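You operate a simulated robot arm through the tools that you are given. There is no shell and no other tool. Be economical: measure what you need, move in short steps, check, and stop when the job is done.

Carry out the task below with a simulated robot arm. There is one attempt and no reset: what you move stays moved.

TASK
Put things in order on the window end of the side counter. At the end: the yellow seed jar is on the white bowl; the silver green-handled scoop stands where the orange scrubber stood; the orange scrubber stands where the red food tin stood; the red food tin stands where the yellow seed jar stood; whatever was shut is shut again. Leave all else as you found it, and nothing knocked over.

It is judged by the outcome, as a careful person would: the job done as asked, and still so three seconds after it is handed in. It fails if anything else is knocked over, pushed out of place, dropped, spilled or broken.

THE ROBOT
A 6-joint arm with a two-finger parallel gripper, fixed in place. Base frame: the origin is at the foot of the arm, x ahead of it, y to its left, z up; the work surface is at about z = 80. Lengths are in cm, angles in degrees, forces in N, time in s.
With the tool pointing down near the work surface it reaches from about 24 to 64 cm from the base axis. Its first joint turns from -66.0 to 66.0 degrees. Payload 2.7 kg.
Tool frame: the origin (TCP) lies between the finger pads and is the grasp point; the fingertips stand 2.3 cm ahead of it; z points along the fingers, y is the line along which they close. The gripper opens to 9.4 cm. The fingers are 3.8 cm wide and 1 cm thick; the gripper's body (5.4 by 9.6 cm) begins 3.9 cm behind the TCP.
Orientation is told as [roll, pitch, yaw] about the base's x, y, z axes, in that order, counted from this pose: with the fingers straight down and closing along the base's y, the tool's x points along the base's -x, its y along +y and its z along -z.

THE INTERFACE
- The arm moves only by the tool arm_command. Its argument "deltas" is text: rows parted by semicolons, each of 7 numbers parted by spaces: the opening, from 0 (shut) to 1 (fully open), then the shift along the tool's x, y, z in mm, then the turn, a rotation vector about the tool's x, y, z in degrees. In form: gripper dx dy dz ax ay az; .... A call has 1 to 10 rows; each row shifts and turns the commanded pose from where the row before left it, along the tool's axes as they then stand. A row lasts 0.2 s, in which the tool goes at most 5 cm and 8.6 degrees; a call with a longer step from one row to the next is refused whole, and so is a gripper value outside its range. A pose out of reach is approached as far as the arm can. The call stops where the force on the tool passes 40 N (or 10 N more than at its start, if that is more) or the arm is blocked; 0.2 s more then pass. The fingers move at their own pace (about 4.5 cm/s each) and stop on an object; they squeeze with about 38 N. The grip force told is the motor's: it shows also when the fingers shut on nothing. Time passes only in rows, and 0.2 s behind the last, so rows that do not move let the fingers close. It gives the time, the measured TCP pose, the force on the tool (base axes), the opening and the grip force at its end, in the units of the frame above (readings bear some noise), and new pictures: "views" is both (left out), scene, wrist or none.
- Cameras (640 x 400 px; columns grow to the right, rows downward): "scene" is fixed at [8.24, -45.1, 138.75]; the picture's right is [0.61, -0.79, 0.00], its down [-0.56, -0.44, -0.70] and it looks along [0.55, 0.43, -0.71] (base axes); focal length 349 px, centre (320, 200). "wrist" rides on the gripper at [-3.9, 0, -4.4] in the tool frame; the picture's right is [0.00, -1.00, 0.00], its down [0.97, 0.00, -0.24] and it looks along [0.24, 0.00, 0.97] (tool axes); focal length 218 px, centre (320, 200).
- pixel_to_xyz(camera, pixels): for up to 12 pixels [column, row] of the newest picture of that camera ("zoom" is the newest enlarged one), the place [x, y, z] in the base frame of the surface seen there, good to about 0.3 cm. No time passes.
- enlarge(camera, box): a new picture of the part [left, top, right, bottom] of that camera's present view, enlarged. No time passes.
- sign_off(): hands the job in; it is judged then, once.

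Work in short steps. Measure before you move; look again where a grasp or a placing could have gone wrong, and mend it. You have 80 turns and 120 pictures in all, the two below and enlarged ones among them. Open the gripper and draw the arm clear of the work before you hand the job in, unless the task says otherwise; then end with one line.

The tools are called after "Request:" by a JSON object that holds its "op" and its "data". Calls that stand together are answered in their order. arm_command: Moves the arm, as the interface text tells. Its arguments: {"type":"object","properties":{"deltas":{"type":"string"},"views":{"type":"string","enum":["both","scene","wrist","none"]}},"required":["deltas"]} The other tools are called the same way: pixel_to_xyz (camera, pixels) gives the place of the surface under pixels of a picture; enlarge (camera, box) takes an enlarged picture of a part of a camera's view; sign_off () hands the job in.

At the start:

```text
time: 0.0
eef_pos: [28.24, -33.17, 111.71]
ee_rot: [0.0, -0.1, 0.0]
wrist_force: [-0.2, 0.4, -0.3]
opening: 9.4
grasp_force: 0.0
```

scene: 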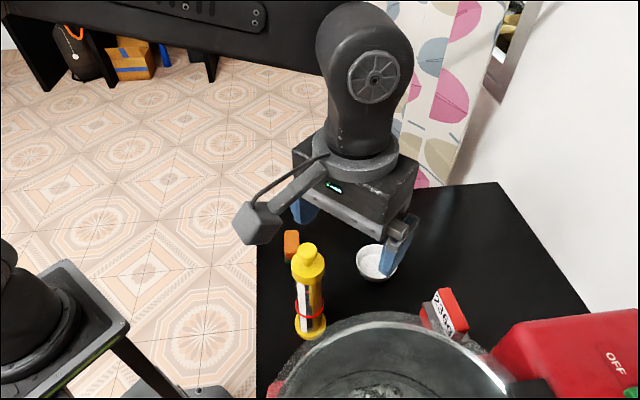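
wrist: 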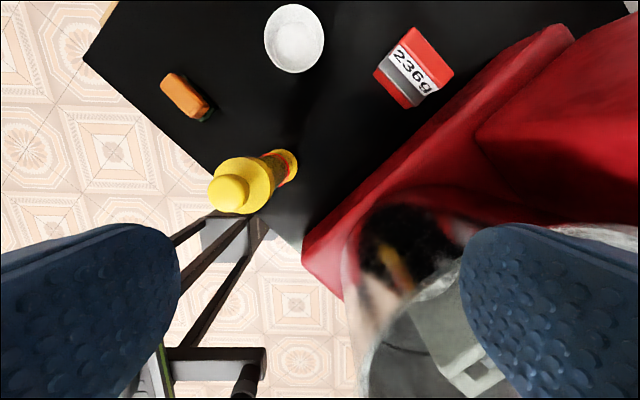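

The pictures show the scrubber, yellow jar, white bowl and red tin, but no scoop yet. It may be in the pot, so I enlarge both views.

Request:
{"op": "enlarge", "data": {"camera": "scene", "box": [250, 220, 640, 400]}}

Request:
{"op": "enlarge", "data": {"camera": "wrist", "box": [300, 150, 640, 400]}}

Request:
{"op": "pixel_to_xyz", "data": {"camera": "wrist", "pixels": [[185, 95], [228, 190], [285, 165], [294, 40], [415, 65], [400, 240], [480, 370], [560, 130], [330, 250], [300, 200], [270, 130], [400, 380]]}}

Request:
{"op": "pixel_to_xyz", "data": {"camera": "scene", "pixels": [[290, 245], [308, 255], [310, 335], [370, 262], [445, 310], [380, 360], [380, 385], [580, 340], [450, 250], [620, 390], [530, 390], [275, 390]]}}

```text
1.64 times, centred on (445, 310) of scene
```

zoom: 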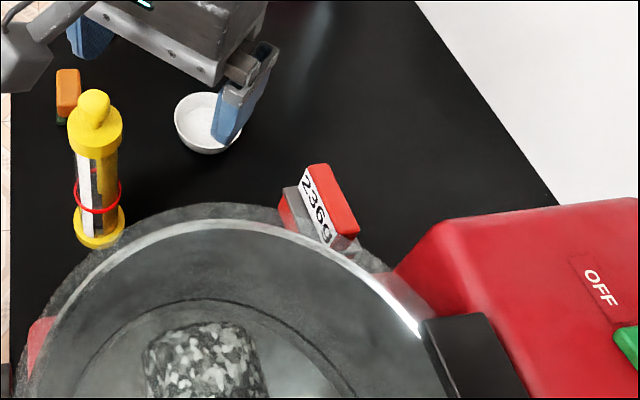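

```text
1.60 times, centred on (470, 275) of wrist
```

zoom: 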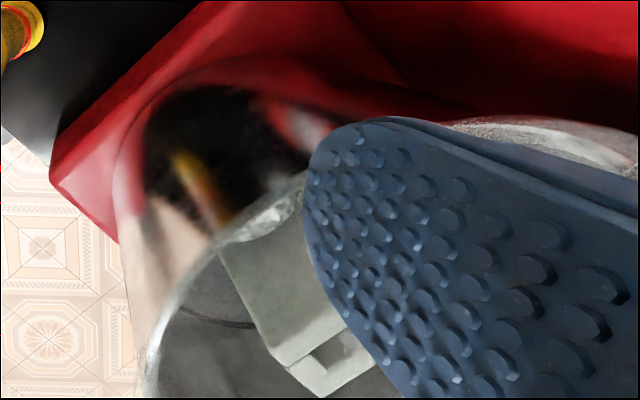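

```text
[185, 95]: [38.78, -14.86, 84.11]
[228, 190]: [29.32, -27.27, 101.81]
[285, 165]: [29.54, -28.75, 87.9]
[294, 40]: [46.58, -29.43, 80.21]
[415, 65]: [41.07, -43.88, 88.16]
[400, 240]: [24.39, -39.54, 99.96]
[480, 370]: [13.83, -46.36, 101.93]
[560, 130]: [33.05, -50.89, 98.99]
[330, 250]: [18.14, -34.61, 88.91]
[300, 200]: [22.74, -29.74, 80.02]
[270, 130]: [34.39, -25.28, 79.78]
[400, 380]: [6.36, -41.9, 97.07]
```

```text
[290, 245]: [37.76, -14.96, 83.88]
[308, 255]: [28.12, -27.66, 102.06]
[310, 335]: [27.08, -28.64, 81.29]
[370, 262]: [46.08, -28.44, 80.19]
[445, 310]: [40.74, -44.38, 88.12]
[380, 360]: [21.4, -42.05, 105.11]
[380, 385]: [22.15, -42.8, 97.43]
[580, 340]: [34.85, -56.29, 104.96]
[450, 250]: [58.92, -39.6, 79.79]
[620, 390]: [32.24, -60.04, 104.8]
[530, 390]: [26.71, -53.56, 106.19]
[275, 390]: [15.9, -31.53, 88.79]
```

The big red appliance carries a round lid with a knob, so the scoop is likely inside. I raise the arm to look from above.

Request:
{"op": "arm_command", "data": {"deltas": "1 0 0 -40 0 0 0; 1 0 0 -40 0 0 0; 1 0 0 -40 0 0 0;1 0 0 -40 0 0 0; 1 20 -30 0 0 0 0; 1 20 -30 0 0 0 0; 1 0 0 0 0 0 0"}}

```text
time: 1.6
eef_pos: [24.19, -39.19, 127.71]
ee_rot: [0.0, 0.0, 0.0]
wrist_force: [-0.5, 0.3, -0.5]
opening: 9.41
grasp_force: 0.1
```

scene: 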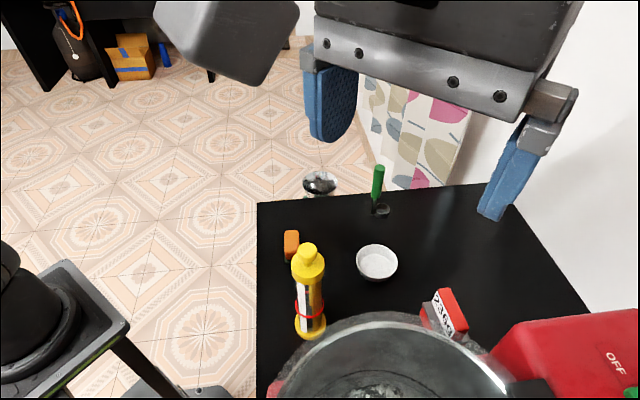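
wrist: 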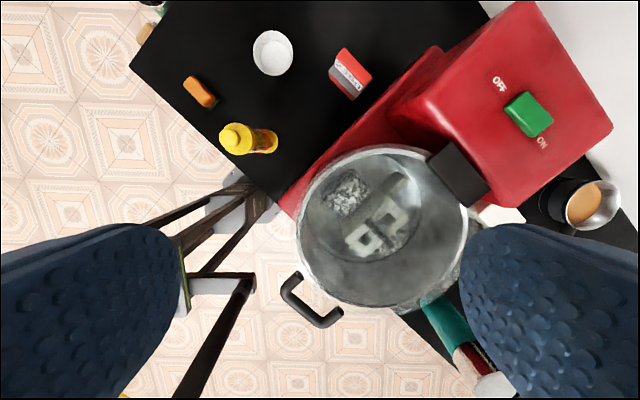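

The green-handled scoop stands at (378,190) near the far corner. I enlarge there and on the other items.

Request:
{"op": "enlarge", "data": {"camera": "scene", "box": [280, 150, 440, 250]}}

Request:
{"op": "pixel_to_xyz", "data": {"camera": "scene", "pixels": [[378, 168], [377, 185], [376, 198], [383, 210], [318, 183], [484, 187], [258, 203], [366, 248], [397, 265], [358, 268], [376, 282]]}}

Request:
{"op": "enlarge", "data": {"camera": "wrist", "box": [130, 0, 450, 200]}}

```text
4.00 times, centred on (360, 200) of scene
```

zoom: 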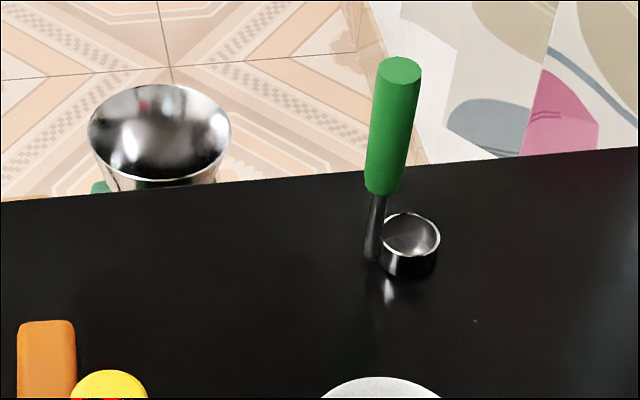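

```text
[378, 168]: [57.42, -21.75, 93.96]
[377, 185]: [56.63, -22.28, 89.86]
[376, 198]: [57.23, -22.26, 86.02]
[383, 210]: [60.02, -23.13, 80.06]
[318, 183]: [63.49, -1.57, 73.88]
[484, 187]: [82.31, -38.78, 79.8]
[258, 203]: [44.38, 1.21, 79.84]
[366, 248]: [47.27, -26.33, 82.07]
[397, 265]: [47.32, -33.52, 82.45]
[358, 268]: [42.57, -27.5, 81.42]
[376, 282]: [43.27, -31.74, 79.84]
```

```text
2.00 times, centred on (290, 100) of wrist
```

zoom: 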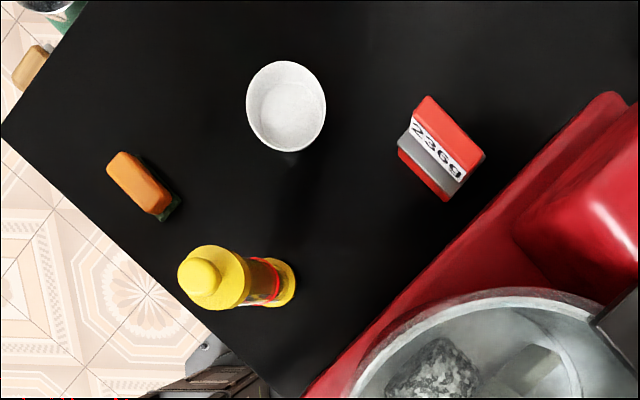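

The scoop stands free: handle at about (57.3,-22.2), z 85–94, with the cup beside it. Next I measure the jar in detail.

Request:
{"op": "enlarge", "data": {"camera": "scene", "box": [265, 235, 361, 345]}}

Request:
{"op": "pixel_to_xyz", "data": {"camera": "scene", "pixels": [[307, 246], [298, 249], [316, 249], [295, 268], [324, 265], [308, 262], [308, 276], [310, 295], [311, 318], [298, 326], [325, 323], [312, 337]]}}

```text
3.64 times, centred on (313, 290) of scene
```

zoom: 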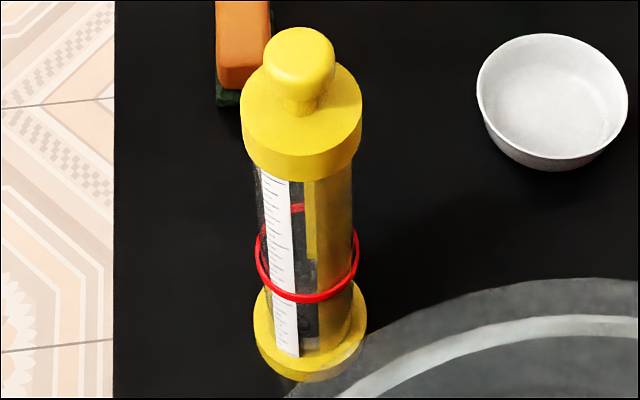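

```text
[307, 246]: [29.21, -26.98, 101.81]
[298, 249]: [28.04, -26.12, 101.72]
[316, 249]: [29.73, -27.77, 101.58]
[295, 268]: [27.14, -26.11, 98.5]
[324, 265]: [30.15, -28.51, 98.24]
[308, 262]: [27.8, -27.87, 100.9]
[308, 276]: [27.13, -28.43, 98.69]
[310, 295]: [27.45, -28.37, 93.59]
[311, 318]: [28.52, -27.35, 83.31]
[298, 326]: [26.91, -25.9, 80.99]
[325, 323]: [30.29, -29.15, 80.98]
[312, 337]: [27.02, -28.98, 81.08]
```

The jar axis is near (28.6,-27.4), its cap spans z 96–99 and its knob tops out at 102. I check clearance to the pot, and measure the tin, scrubber and bowl.

Request:
{"op": "pixel_to_xyz", "data": {"camera": "wrist", "pixels": [[300, 215], [320, 178], [350, 155], [385, 147], [340, 185], [385, 225], [405, 118], [436, 50], [300, 278], [305, 200]]}}

Request:
{"op": "enlarge", "data": {"camera": "wrist", "box": [170, 20, 390, 160]}}

```text
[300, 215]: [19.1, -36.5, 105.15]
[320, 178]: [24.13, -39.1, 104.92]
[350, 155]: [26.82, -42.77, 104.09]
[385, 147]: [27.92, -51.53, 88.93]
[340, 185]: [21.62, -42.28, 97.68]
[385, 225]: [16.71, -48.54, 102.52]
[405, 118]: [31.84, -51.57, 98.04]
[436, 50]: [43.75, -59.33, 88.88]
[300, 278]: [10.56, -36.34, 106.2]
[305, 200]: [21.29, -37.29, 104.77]
```

```text
2.86 times, centred on (280, 90) of wrist
```

zoom: 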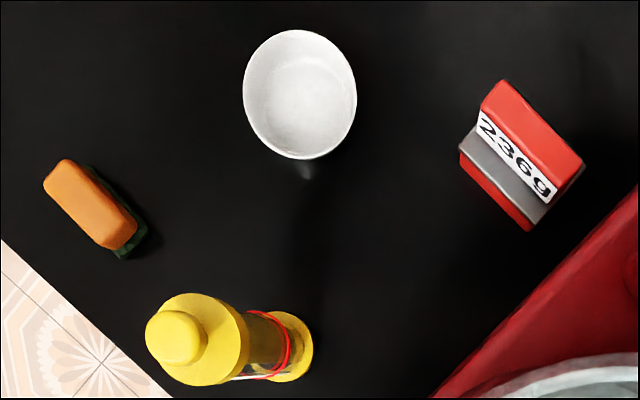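

I measure the scrubber, tin and bowl edges in the zoomed picture.

Request:
{"op": "pixel_to_xyz", "data": {"camera": "zoom", "pixels": [[48, 182], [70, 163], [132, 222], [108, 246], [140, 240], [485, 105], [506, 85], [580, 160], [548, 200], [462, 152], [528, 225], [300, 95]]}}

Request:
{"op": "pixel_to_xyz", "data": {"camera": "wrist", "pixels": [[254, 53], [292, 53], [273, 32], [273, 75], [265, 53], [281, 53], [273, 45], [273, 62]]}}

Request:
{"op": "enlarge", "data": {"camera": "scene", "box": [410, 280, 480, 345]}}

```text
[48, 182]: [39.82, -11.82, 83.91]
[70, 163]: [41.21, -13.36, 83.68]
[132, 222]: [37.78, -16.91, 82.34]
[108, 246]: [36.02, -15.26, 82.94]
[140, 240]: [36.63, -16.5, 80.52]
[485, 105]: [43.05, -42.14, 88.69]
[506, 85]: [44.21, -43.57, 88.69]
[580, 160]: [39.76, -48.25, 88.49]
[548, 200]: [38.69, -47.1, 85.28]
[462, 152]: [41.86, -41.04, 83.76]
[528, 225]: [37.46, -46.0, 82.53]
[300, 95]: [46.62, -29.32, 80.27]
```

```text
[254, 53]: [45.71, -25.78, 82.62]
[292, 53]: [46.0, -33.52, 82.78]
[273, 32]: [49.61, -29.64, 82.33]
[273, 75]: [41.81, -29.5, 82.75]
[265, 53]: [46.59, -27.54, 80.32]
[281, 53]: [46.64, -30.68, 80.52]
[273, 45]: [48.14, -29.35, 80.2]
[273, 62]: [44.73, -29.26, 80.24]
```

```text
6.15 times, centred on (445, 312) of scene
```

zoom: 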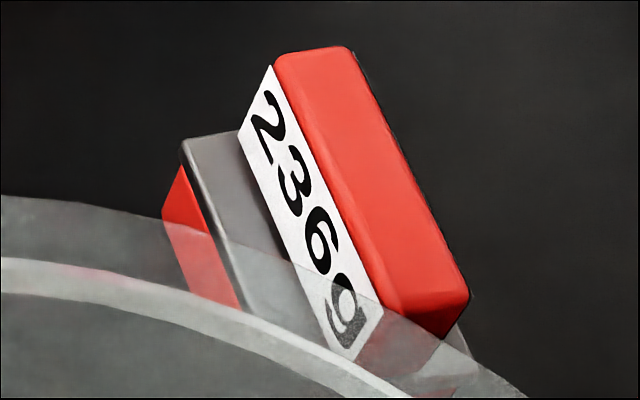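

The tin centre is about (40.8,-44.6) with top at z 88.6. The scrubber centre is about (38.7,-14.3) with top at z 84, and the bowl centre about (45.8,-29.6) with its rim at 82.7. I move above the jar and look.

Request:
{"op": "arm_command", "data": {"deltas": "1 -22 39 0 0 0 0; 1 -22 39 0 0 0 0; 1 0 40 0 0 0 0; 1 0 0 40 0 0 0; 1 0 0 40 0 0 0; 1 0 0 40 0 0 0; 1 0 0 20 0 0 0; 1 0 0 0 0 0 0"}}

```text
time: 3.4
eef_pos: [28.7, -27.2, 113.65]
ee_rot: [-0.1, 0.0, 0.0]
wrist_force: [0.2, -0.3, -0.4]
opening: 9.39
grasp_force: 0.1
```

scene: 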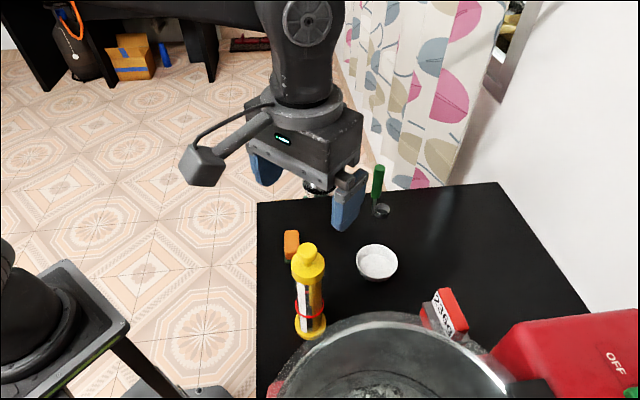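
wrist: 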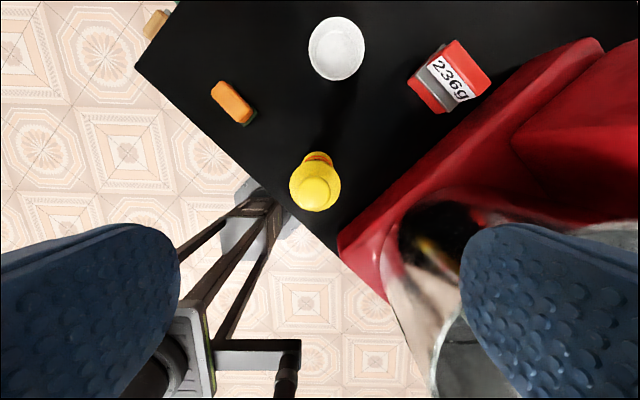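

The knob appears at (315,187). I measure it exactly.

Request:
{"op": "pixel_to_xyz", "data": {"camera": "wrist", "pixels": [[315, 187], [300, 188], [330, 188], [315, 208], [290, 190], [341, 188], [315, 170], [318, 155]]}}

Request:
{"op": "enlarge", "data": {"camera": "wrist", "box": [275, 140, 355, 220]}}

```text
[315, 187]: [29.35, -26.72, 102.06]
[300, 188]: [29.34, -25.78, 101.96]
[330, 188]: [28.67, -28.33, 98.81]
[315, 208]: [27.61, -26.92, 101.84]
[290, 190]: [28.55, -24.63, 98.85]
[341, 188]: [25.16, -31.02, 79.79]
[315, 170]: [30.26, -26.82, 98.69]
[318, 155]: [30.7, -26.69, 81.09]
```

```text
5.00 times, centred on (315, 180) of wrist
```

zoom: 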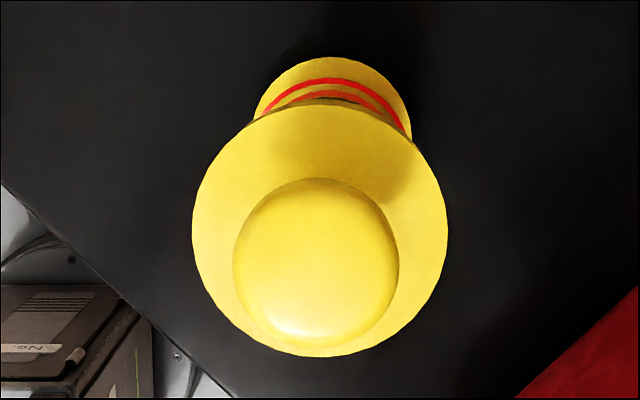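

The jar axis is about (29.05,-26.85). I descend to TCP z≈98.8, so the pads hold the cap just clear of the knob, and close.

Request:
{"op": "arm_command", "data": {"deltas": "1 -3.5 3.5 40 0 0 0; 1 0 0 40 0 0 0; 1 0 0 35 0 0 0; 1 0 0 20 0 0 0; 1 0 0 14 0 0 0; 1 0 0 0 0 0 0; 0.5 0 0 0 0 0 0; 0.5 0 0 0 0 0 0", "views": "both"}}

```text
time: 5.2
eef_pos: [29.05, -27.02, 98.85]
ee_rot: [0.1, 0.1, 0.0]
wrist_force: [0.4, 0.8, 0.0]
opening: 4.72
grasp_force: 0.2
```

scene: 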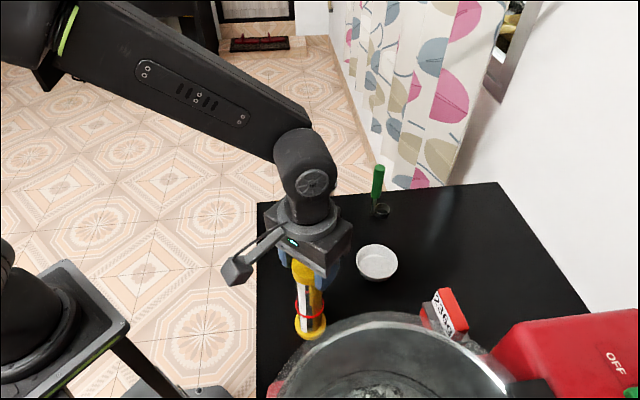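
wrist: 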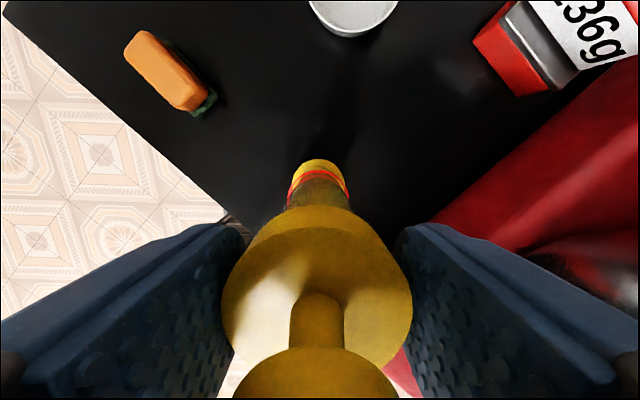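

The cap sits centred between the fingers. I close fully and lift 1.5 cm to test.

Request:
{"op": "arm_command", "data": {"deltas": "0 0 0 0 0 0 0; 0 0 0 0 0 0 0; 0 0 0 0 0 0 0; 0 0 0 -8 0 0 0; 0 0 0 -7 0 0 0; 0 0 0 0 0 0 0"}}

```text
time: 6.6
eef_pos: [28.87, -26.99, 100.17]
ee_rot: [0.0, -0.1, 0.0]
wrist_force: [0.8, 0.1, -2.1]
opening: 4.47
grasp_force: 37.9
```

scene: 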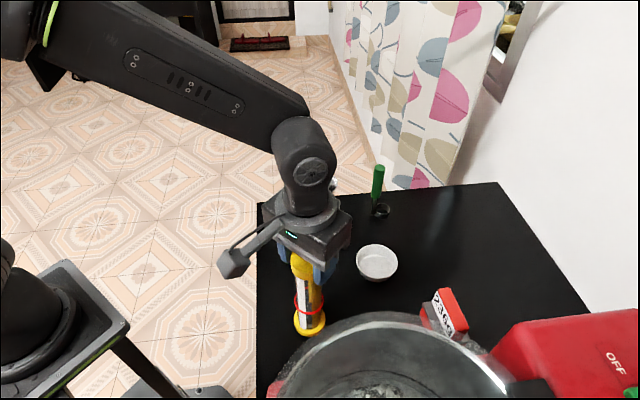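
wrist: 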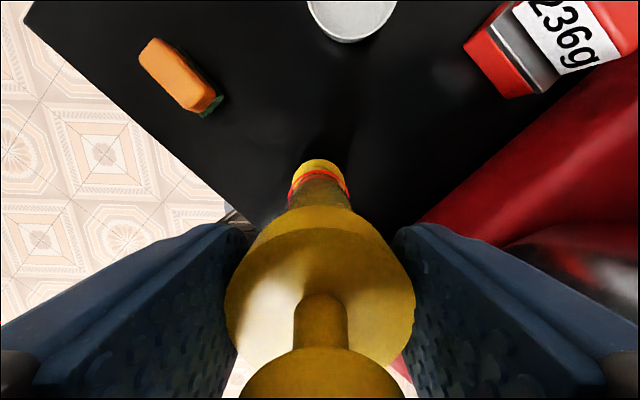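

The whole jar lifted with a firm grip. I raise it more and carry it over the bowl.

Request:
{"op": "arm_command", "data": {"deltas": "0 0 0 -30 0 0 0; 0 0 0 -25 0 0 0; 0 -33 -5 0 0 0 0; 0 -34 -5 0 0 0 0; 0 -34 -5 0 0 0 0; 0 -34 -6 0 0 0 0; 0 -32 -5.5 0 0 0 0; 0 0 0 0 0 0 0; 0 0 0 0 0 0 0"}}

```text
time: 8.6
eef_pos: [45.8, -29.69, 105.72]
ee_rot: [0.0, 0.0, 0.1]
wrist_force: [1.1, 0.2, -1.2]
opening: 4.47
grasp_force: 38.0
```

scene: 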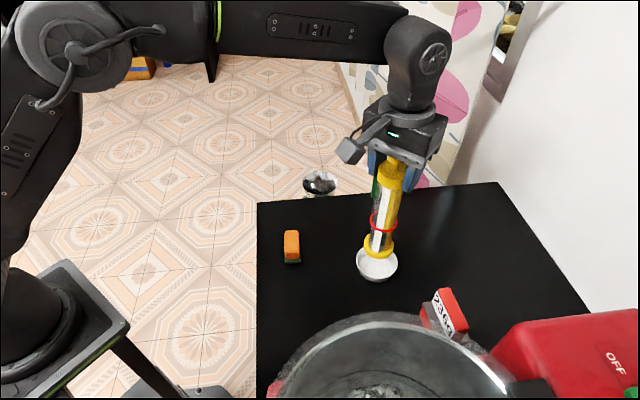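
wrist: 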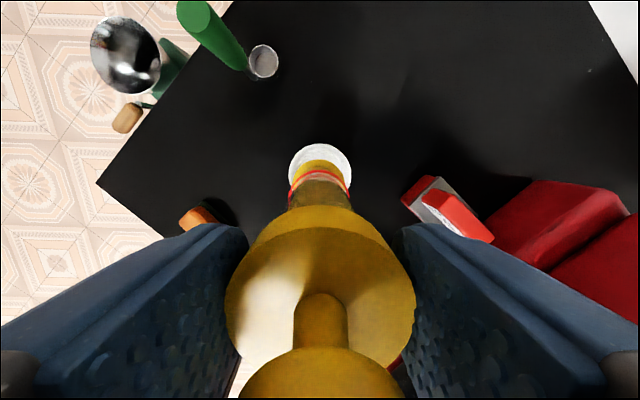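

The jar base hangs above the bowl. I enlarge to check the centring and the scoop's clearance from the hand.

Request:
{"op": "enlarge", "data": {"camera": "scene", "box": [330, 140, 450, 290]}}

Request:
{"op": "enlarge", "data": {"camera": "wrist", "box": [280, 130, 360, 210]}}

```text
2.67 times, centred on (390, 215) of scene
```

zoom: 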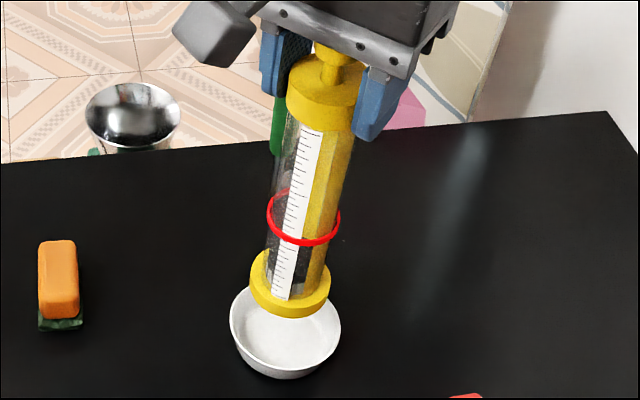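

```text
5.00 times, centred on (320, 170) of wrist
```

zoom: 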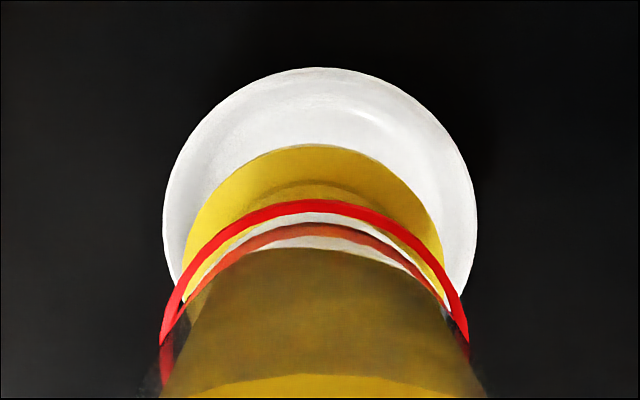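

Centring is within about 2 mm. I nudge 1.5 mm in -y and 1 mm in +x, then lower most of the way.

Request:
{"op": "arm_command", "data": {"deltas": "0 -1 -1.5 0 0 0 0; 0 0 0 20 0 0 0; 0 0 0 20 0 0 0; 0 0 0 8 0 0 0; 0 0 0 3 0 0 0; 0 0 0 3 0 0 0; 0 0 0 0 0 0 0"}}

```text
time: 10.2
eef_pos: [45.81, -30.0, 100.38]
ee_rot: [0.0, 0.0, 0.0]
wrist_force: [0.2, -0.3, -1.7]
opening: 4.49
grasp_force: 38.1
```

scene: 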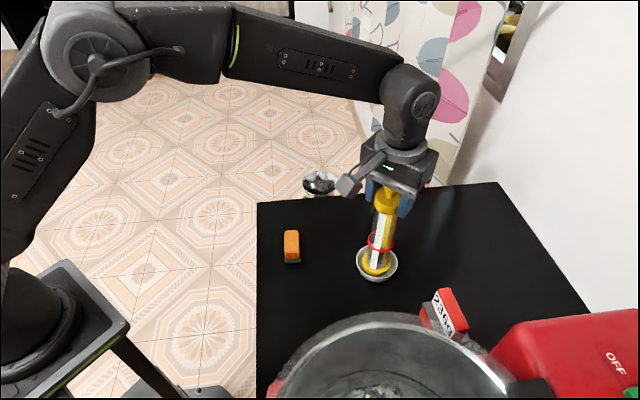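
wrist: 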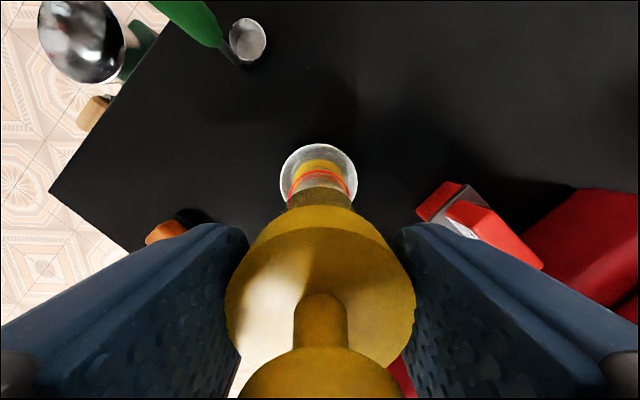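

The base is inside the bowl. I go down in 2 mm steps, watching the force.

Request:
{"op": "arm_command", "data": {"deltas": "0 0 0 2 0 0 0; 0 0 0 2 0 0 0; 0 0 0 2 0 0 0; 0 0 0 0 0 0 0", "views": "none"}}

Request:
{"op": "enlarge", "data": {"camera": "scene", "box": [340, 190, 430, 290]}}

```text
time: 11.2
eef_pos: [45.84, -29.83, 99.79]
ee_rot: [0.0, 0.0, 0.1]
wrist_force: [-0.1, -1.1, -1.5]
opening: 4.49
grasp_force: 37.7
```

```text
4.00 times, centred on (385, 240) of scene
```

zoom: 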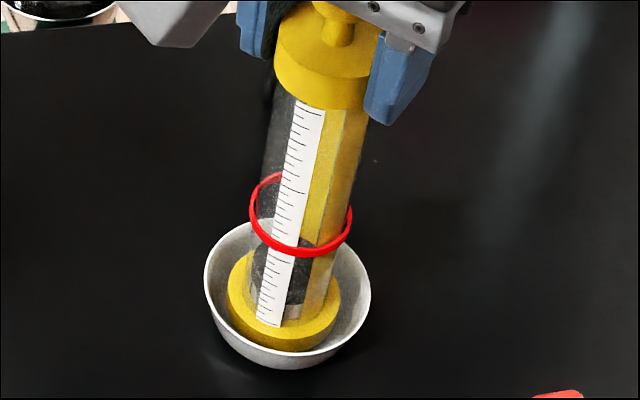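

No contact yet. I keep lowering.

Request:
{"op": "arm_command", "data": {"deltas": "0 0 0 2 0 0 0; 0 0 0 2 0 0 0; 0 0 0 0 0 0 0", "views": "none"}}

```text
time: 12.0
eef_pos: [45.86, -29.88, 99.47]
ee_rot: [0.1, 0.1, 0.0]
wrist_force: [0.9, 0.9, -1.7]
opening: 4.49
grasp_force: 37.9
```

Request:
{"op": "arm_command", "data": {"deltas": "0 0 0 1.5 0 0 0; 0 0 0 1.5 0 0 0; 0 0 0 0 0 0 0", "views": "none"}}

```text
time: 12.8
eef_pos: [45.8, -29.74, 99.3]
ee_rot: [-0.1, -0.2, -0.1]
wrist_force: [-4.9, 2.7, 23.0]
opening: 4.47
grasp_force: 38.1
```

Contact at z 99.3 (23 N), so the base is on the bowl bottom. I ease off slightly and look before releasing.

Request:
{"op": "arm_command", "data": {"deltas": "0 0 0 -1.5 0 0 0; 0 0 0 0 0 0 0", "views": "none"}}

Request:
{"op": "enlarge", "data": {"camera": "scene", "box": [340, 190, 430, 290]}}

```text
time: 13.4
eef_pos: [45.87, -29.67, 99.23]
ee_rot: [-0.2, -0.2, 0.0]
wrist_force: [-0.9, -0.8, 21.5]
opening: 4.48
grasp_force: 37.6
```

```text
4.00 times, centred on (385, 240) of scene
```

zoom: 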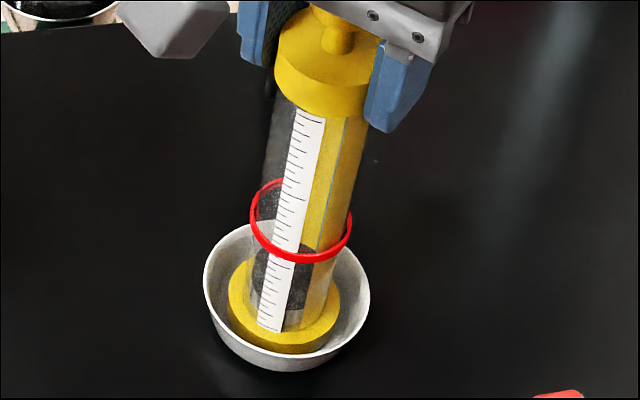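

Still about 21 N. I relieve it more, then open.

Request:
{"op": "arm_command", "data": {"deltas": "0 0 0 -1 0 0 0; 0 0 0 0 0 0 0; 0.5 0 0 0 0 0 0; 0.6 0 0 0 0 0 0; 0.8 0 0 0 0 0 0; 0.8 0 0 0 0 0 0"}}

Request:
{"op": "enlarge", "data": {"camera": "scene", "box": [340, 190, 430, 290]}}

```text
time: 14.8
eef_pos: [45.83, -29.83, 99.31]
ee_rot: [0.0, 0.0, 0.1]
wrist_force: [-0.9, -0.5, 0.2]
opening: 7.53
grasp_force: 0.1
```

scene: 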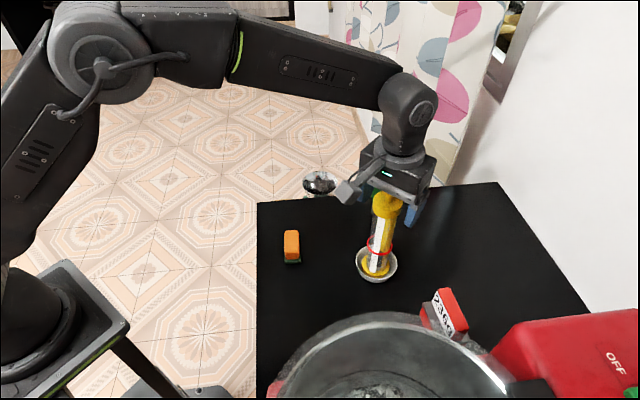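
wrist: 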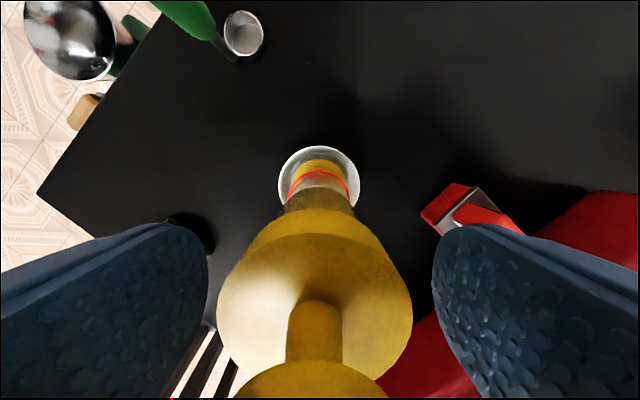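

```text
4.00 times, centred on (385, 240) of scene
```

zoom: 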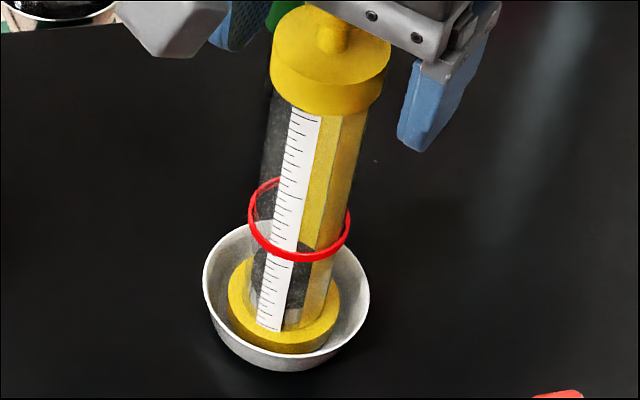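

The jar stands upright in the bowl. I lift clear straight up, shift over the tin, and turn the tool.

Request:
{"op": "arm_command", "data": {"deltas": "0.8 0 0 -30 0 0 0; 0.9 0 0 -35 0 0 0; 1 0 0 -20 0 0 0; 1 16 -37 0 0 0 0; 1 17 -37 0 0 0 0; 1 17 -37 0 0 0 0; 1 0 -37 0 0 0 0; 1 0 0 0 0 0 8.5; 1 0 0 0 0 0 8.5; 1 0 0 0 0 0 8.5", "views": "scene"}}

Request:
{"op": "arm_command", "data": {"deltas": "1 0 0 30 0 0 8.5; 1 0 0 30 0 0 8.5; 1 0 0 20 0 0 0; 1 0 0 0 0 0 0"}}

```text
time: 17.0
eef_pos: [40.75, -44.81, 107.81]
ee_rot: [0.0, 0.0, -25.6]
wrist_force: [-0.5, 0.5, 0.0]
opening: 9.37
grasp_force: 0.1
```

scene: 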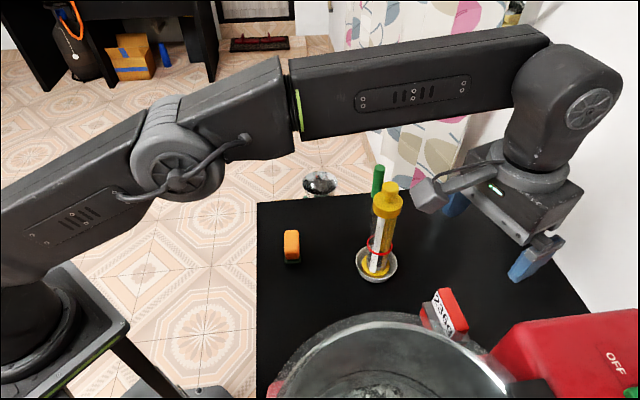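

```text
time: 18.0
eef_pos: [40.77, -44.66, 99.73]
ee_rot: [-0.1, 0.0, -42.5]
wrist_force: [-0.3, 0.0, -0.5]
opening: 9.37
grasp_force: 0.2
```

scene: 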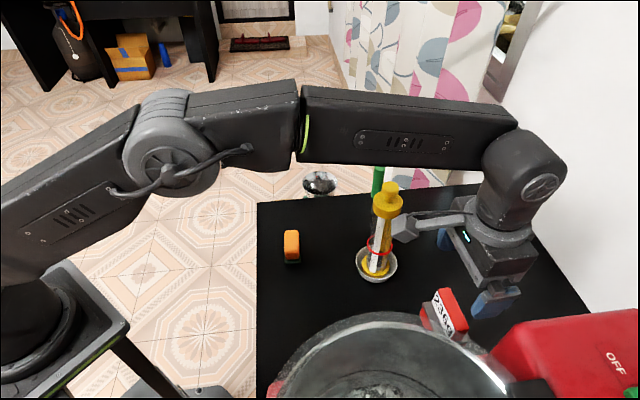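
wrist: 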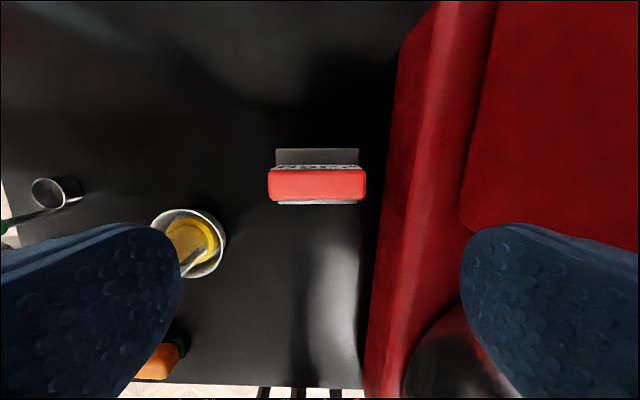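

The tool now aligns with the tin, whose red block is at (318,183). I measure the tin, the appliance's near side, and the arm's side boom near the jar.

Request:
{"op": "pixel_to_xyz", "data": {"camera": "wrist", "pixels": [[270, 183], [365, 183], [318, 170], [318, 198], [278, 155], [357, 155], [392, 183], [376, 280], [410, 183], [440, 183], [318, 204], [475, 183]]}}

Request:
{"op": "pixel_to_xyz", "data": {"camera": "scene", "pixels": [[405, 230], [415, 238], [392, 187], [388, 212], [445, 222]]}}

Request:
{"op": "enlarge", "data": {"camera": "wrist", "box": [250, 130, 410, 230]}}

```text
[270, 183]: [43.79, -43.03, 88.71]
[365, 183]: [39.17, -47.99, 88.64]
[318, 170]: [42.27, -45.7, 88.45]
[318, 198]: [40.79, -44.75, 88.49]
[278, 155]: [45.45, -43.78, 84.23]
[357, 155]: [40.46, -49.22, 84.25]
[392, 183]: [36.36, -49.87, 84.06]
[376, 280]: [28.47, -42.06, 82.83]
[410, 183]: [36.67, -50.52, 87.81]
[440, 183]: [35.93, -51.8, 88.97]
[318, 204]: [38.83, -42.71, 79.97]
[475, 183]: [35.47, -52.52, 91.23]
```

```text
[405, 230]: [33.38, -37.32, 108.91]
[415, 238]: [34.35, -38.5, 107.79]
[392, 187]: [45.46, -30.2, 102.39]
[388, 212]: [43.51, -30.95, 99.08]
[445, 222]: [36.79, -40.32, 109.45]
```

```text
4.00 times, centred on (330, 180) of wrist
```

zoom: 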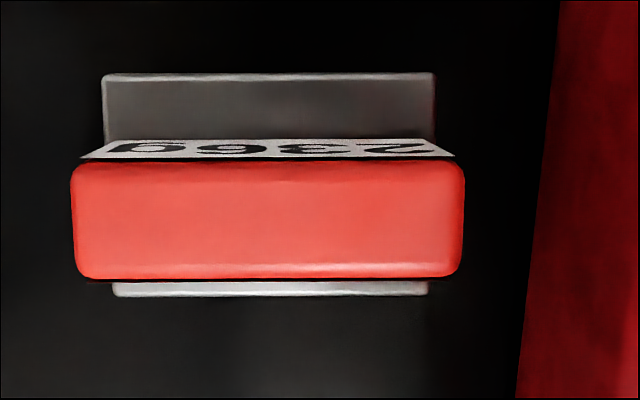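

The tin is an upright red block on a base about 7.4 cm long, and the appliance side is 6.9 cm from its centre. A grip along its length, with the hand centred, leaves about 1.2 cm. I descend halfway and check.

Request:
{"op": "arm_command", "data": {"deltas": "1 -10 1.5 0 0 0 0; 1 0 0 30 0 0 0; 1 0 0 30 0 0 0; 1 0 0 15 0 0 0; 1 0 0 0 0 0 0"}}

```text
time: 19.2
eef_pos: [41.51, -45.1, 92.34]
ee_rot: [0.0, 0.1, -42.5]
wrist_force: [0.4, -0.2, -0.3]
opening: 9.38
grasp_force: 0.1
```

scene: 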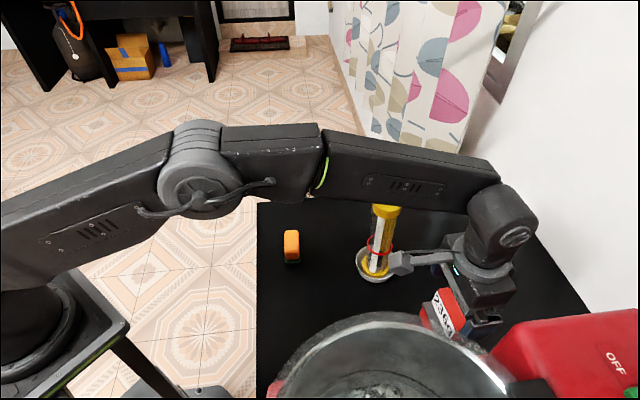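
wrist: 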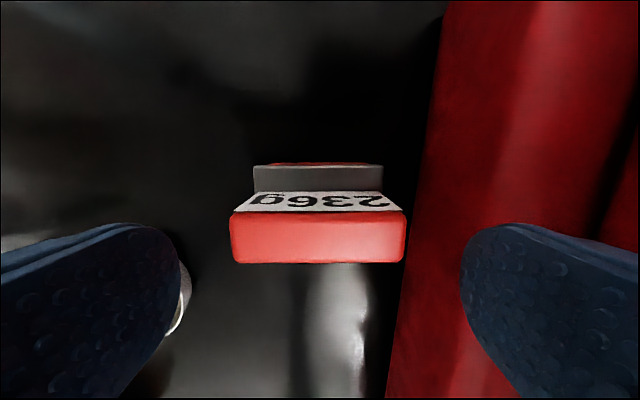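

The tin is centred at col 317 between the fingers. I check the appliance edge near the right finger once more.

Request:
{"op": "pixel_to_xyz", "data": {"camera": "wrist", "pixels": [[402, 290], [410, 290], [430, 250], [418, 230], [428, 150], [440, 200], [318, 235], [230, 235], [406, 235], [318, 180], [300, 163]]}}

```text
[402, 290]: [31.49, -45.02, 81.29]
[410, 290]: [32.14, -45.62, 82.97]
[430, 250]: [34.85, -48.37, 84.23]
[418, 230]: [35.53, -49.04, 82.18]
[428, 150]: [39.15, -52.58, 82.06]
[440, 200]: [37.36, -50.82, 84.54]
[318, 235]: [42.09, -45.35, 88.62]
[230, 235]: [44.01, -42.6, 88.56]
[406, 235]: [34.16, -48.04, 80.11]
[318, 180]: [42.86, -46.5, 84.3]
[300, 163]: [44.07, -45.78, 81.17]
```

There is 6.9 cm from hand centre to the wall, against 5.7 needed. I shift 3 mm and descend to z≈85 slightly narrowed, then grip.

Request:
{"op": "arm_command", "data": {"deltas": "0.94 -3 0 0 0 0 0; 0.94 0 0 25 0 0 0; 0.94 0 0 25 0 0 0; 0.94 0 0 15 0 0 0; 0.94 0 0 8 0 0 0; 0.94 0 0 0 0 0 0; 0.5 0 0 0 0 0 0; 0 0 0 0 0 0 0; 0 0 0 0 0 0 0; 0 0 0 0 0 0 0"}}

```text
time: 21.4
eef_pos: [41.88, -45.31, 85.02]
ee_rot: [0.0, 0.0, -42.5]
wrist_force: [0.2, -0.6, 0.1]
opening: 7.34
grasp_force: 38.6
```

scene: 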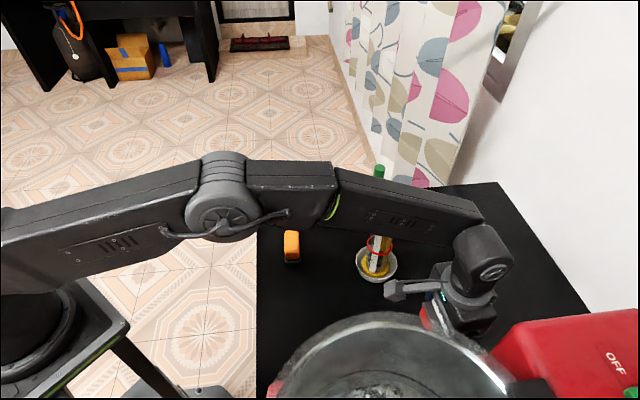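
wrist: 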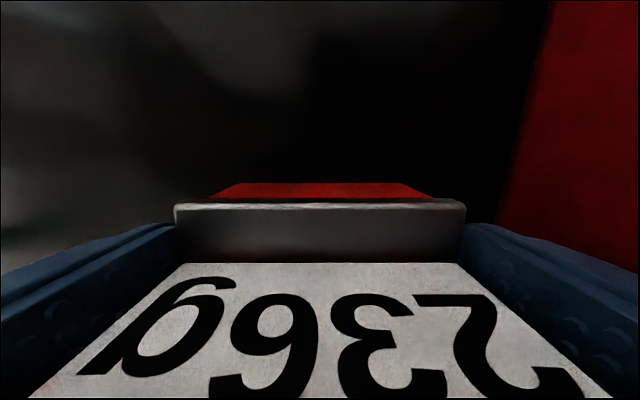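

The tin is gripped at 7.34 cm. I lift it, and measure the counter edge near the jar's old place.

Request:
{"op": "arm_command", "data": {"deltas": "0 0 0 -5 0 0 0; 0 0 0 -15 0 0 0; 0 0 0 -30 0 0 0; 0 0 0 -30 0 0 0; 0 0 0 0 0 0 0"}}

Request:
{"op": "pixel_to_xyz", "data": {"camera": "scene", "pixels": [[260, 220], [260, 260], [260, 300], [260, 340], [270, 340], [261, 375], [255, 300]]}}

```text
time: 22.6
eef_pos: [41.78, -45.34, 93.11]
ee_rot: [0.0, 0.1, -42.4]
wrist_force: [-0.8, 0.1, -2.8]
opening: 7.38
grasp_force: 38.1
```

scene: 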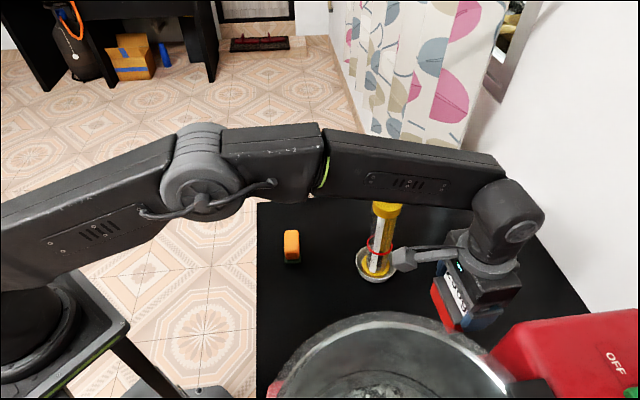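
wrist: 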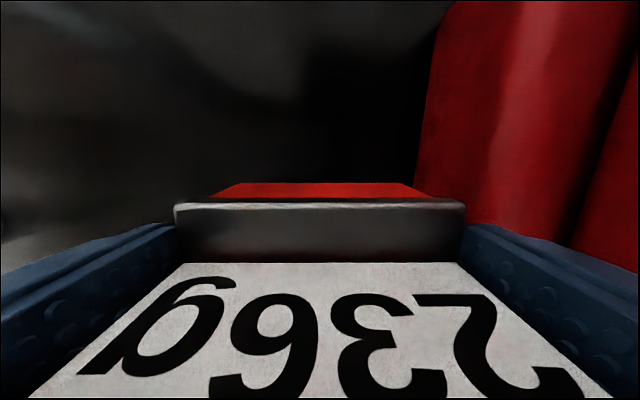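

```text
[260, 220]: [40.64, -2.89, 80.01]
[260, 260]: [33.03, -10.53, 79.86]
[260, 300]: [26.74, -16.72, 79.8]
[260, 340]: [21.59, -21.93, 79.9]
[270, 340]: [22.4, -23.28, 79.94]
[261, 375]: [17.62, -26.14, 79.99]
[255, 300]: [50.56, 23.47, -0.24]
```

The counter edge is about 9 cm from the jar's old spot, so there is ample room. I carry the tin there.

Request:
{"op": "arm_command", "data": {"deltas": "0 30 7 0 0 0 0; 0 38 8.5 0 0 0 0; 0 38 8.5 0 0 0 0; 0 38 8.5 0 0 0 0; 0 38 8.5 0 0 0 0; 0 36.5 8.5 0 0 0 0; 0 0 0 0 0 0 0; 0 0 0 0 0 0 0"}}

```text
time: 24.4
eef_pos: [29.02, -27.07, 92.97]
ee_rot: [0.0, 0.0, -42.5]
wrist_force: [-0.7, -0.2, -2.7]
opening: 7.36
grasp_force: 38.4
```

scene: 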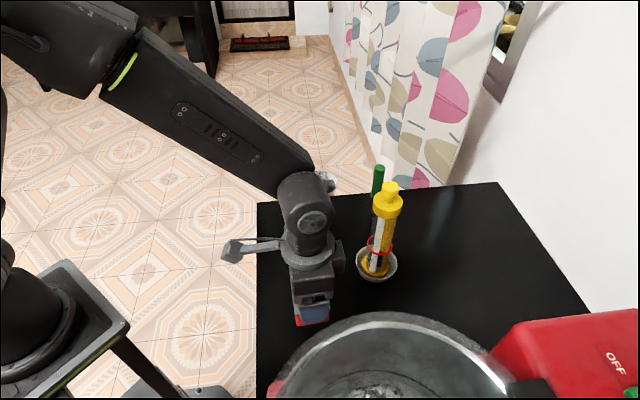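
wrist: 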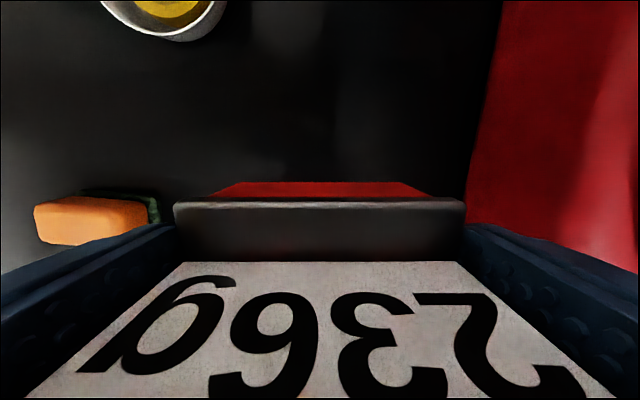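

Clear on both sides. I lower to the grasp height (about 85.0), then release.

Request:
{"op": "arm_command", "data": {"deltas": "0 0 0 30 0 0 0; 0 0 0 30 0 0 0; 0 0 0 12 0 0 0; 0 0 0 4 0 0 0; 0 0 0 2 0 0 0; 0 0 0 1.5 0 0 0; 0 0 0 0 0 0 0", "views": "none"}}

```text
time: 26.0
eef_pos: [29.13, -27.02, 84.97]
ee_rot: [-0.1, 0.0, -42.5]
wrist_force: [-0.7, 0.4, -1.8]
opening: 7.35
grasp_force: 38.1
```

Request:
{"op": "arm_command", "data": {"deltas": "0 0 0 1 0 0 0; 0 0 0 0 0 0 0; 0.85 0 0 0 0 0 0; 0.95 0 0 0 0 0 0; 0.95 0 0 0 0 0 0; 0.95 0 0 -20 0 0 0; 1 0 0 -30 0 0 0; 1 0 0 -40 0 0 0; 1 0 0 -40 0 0 0; 1 0 0 -40 0 0 0"}}

```text
time: 28.2
eef_pos: [29.02, -26.96, 101.94]
ee_rot: [0.0, -0.1, -42.5]
wrist_force: [-0.2, -0.9, 0.6]
opening: 9.4
grasp_force: 0.0
```

scene: 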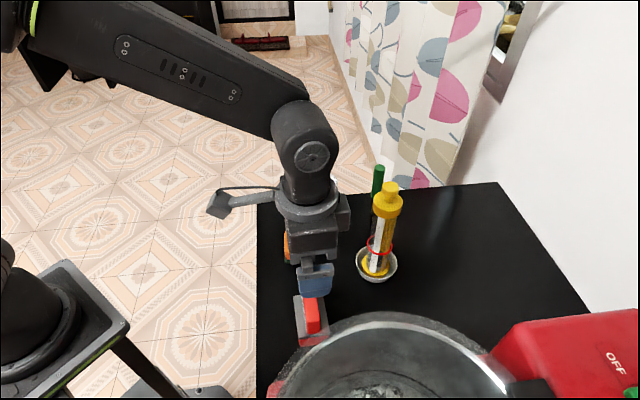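
wrist: 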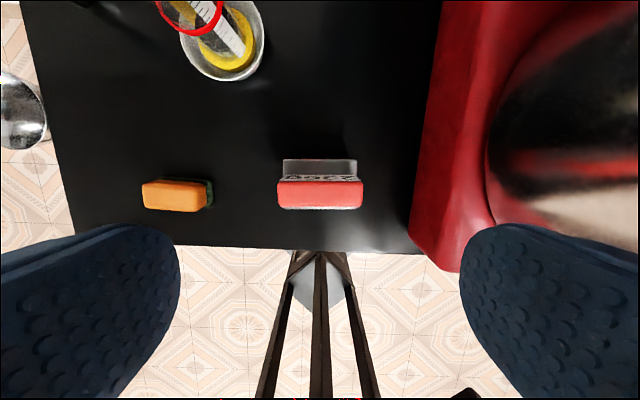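

The tin stands in place. The scrubber lies parallel to the present tool direction, so I keep this yaw and move over it.

Request:
{"op": "arm_command", "data": {"deltas": "1 3.5 40 0 0 0 0; 1 3.5 40 0 0 0 0; 1 3.5 40 0 0 0 0; 1 3.5 39 0 0 0 0; 1 0 0 30 0 0 0; 1 0 0 30 0 0 0; 1 0 0 0 0 0 0"}}

Request:
{"op": "enlarge", "data": {"camera": "wrist", "box": [240, 150, 400, 260]}}

```text
time: 29.8
eef_pos: [38.8, -14.15, 95.92]
ee_rot: [0.0, 0.0, -42.5]
wrist_force: [0.3, 0.7, -0.2]
opening: 9.38
grasp_force: 0.0
```

scene: 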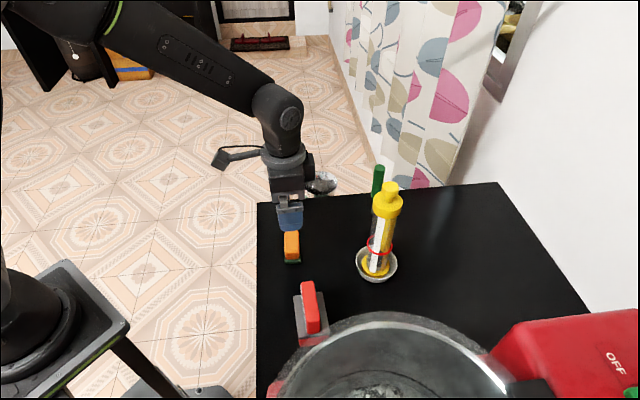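
wrist: 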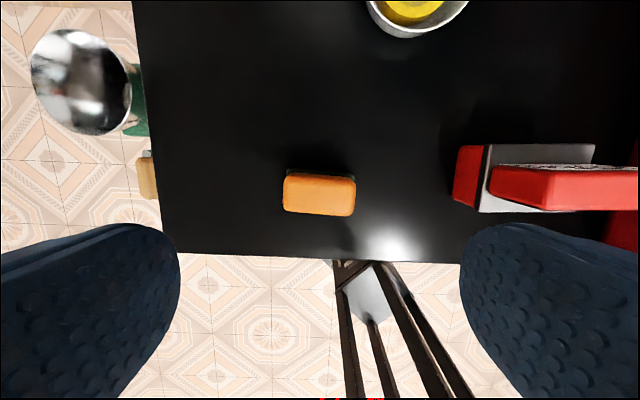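

```text
3.64 times, centred on (320, 205) of wrist
```

zoom: 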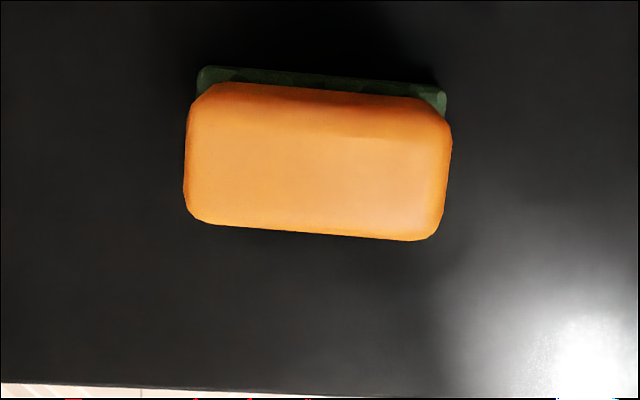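

The scrubber is centred at (319,194) and turned about 3°. I correct the yaw, shift 3.5 mm, descend to z≈82.8 and grip it lengthwise.

Request:
{"op": "arm_command", "data": {"deltas": "0.9 -3.5 0 0 0 0 3.3; 0.85 0 0 40 0 0 0; 0.85 0 0 40 0 0 0; 0.85 0 0 30 0 0 0; 0.85 0 0 15 0 0 0; 0.85 0 0 6 0 0 0; 0.85 0 0 0 0 0 0; 0.4 0 0 0 0 0 0; 0 0 0 0 0 0 0; 0 0 0 0 0 0 0"}}

```text
time: 32.0
eef_pos: [39.09, -14.48, 82.91]
ee_rot: [0.0, -0.1, -45.8]
wrist_force: [0.4, -1.0, 0.8]
opening: 6.08
grasp_force: 37.7
```

scene: 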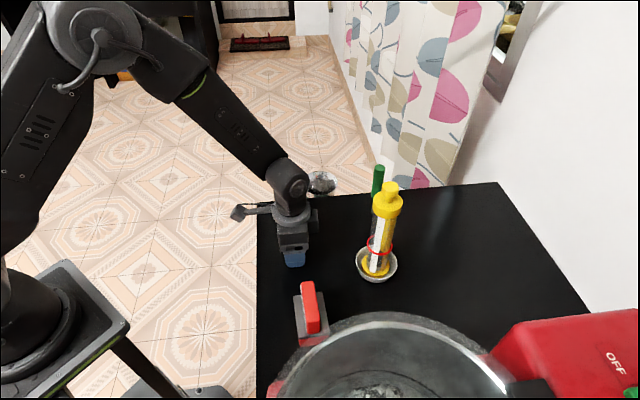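
wrist: 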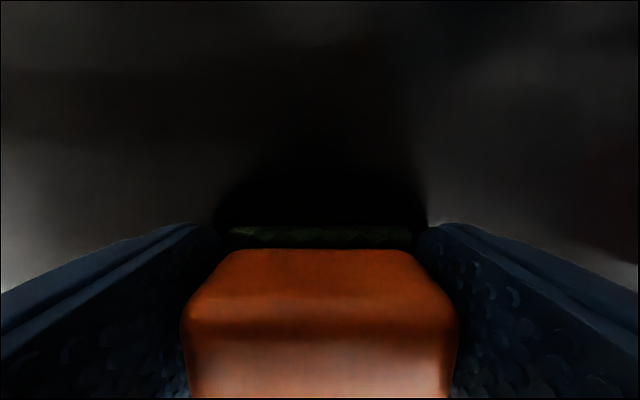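

Gripped at 6.08 cm. I lift high, above the jar's top at 102, first straight up.

Request:
{"op": "arm_command", "data": {"deltas": "0 0 0 -5 0 0 0; 0 0 0 -25 0 0 0; 0 0 0 -40 0 0 0; 0 0 0 -45 0 0 0; 0 0 0 -45 0 0 0; 0 0 0 -45 0 0 0; 0 0 0 -45 0 0 0; 0 0 0 0 0 0 0"}}

```text
time: 33.8
eef_pos: [39.0, -14.7, 107.96]
ee_rot: [0.0, 0.0, -45.8]
wrist_force: [0.3, -0.7, -0.8]
opening: 6.09
grasp_force: 38.3
```

scene: 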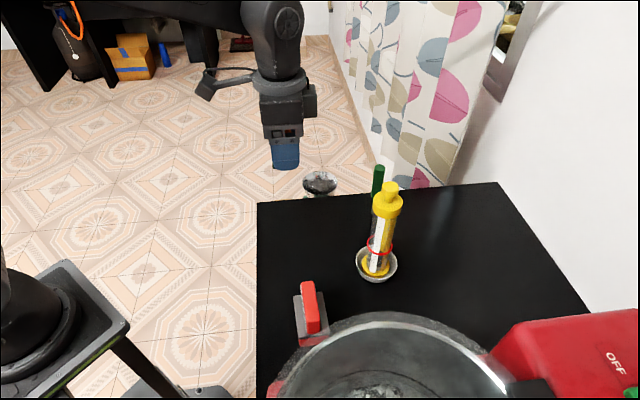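
wrist: 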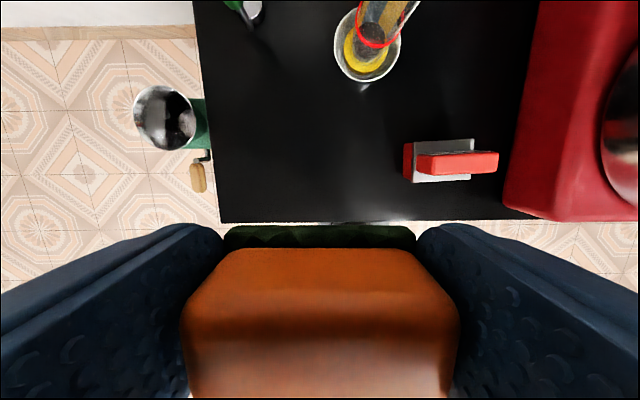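

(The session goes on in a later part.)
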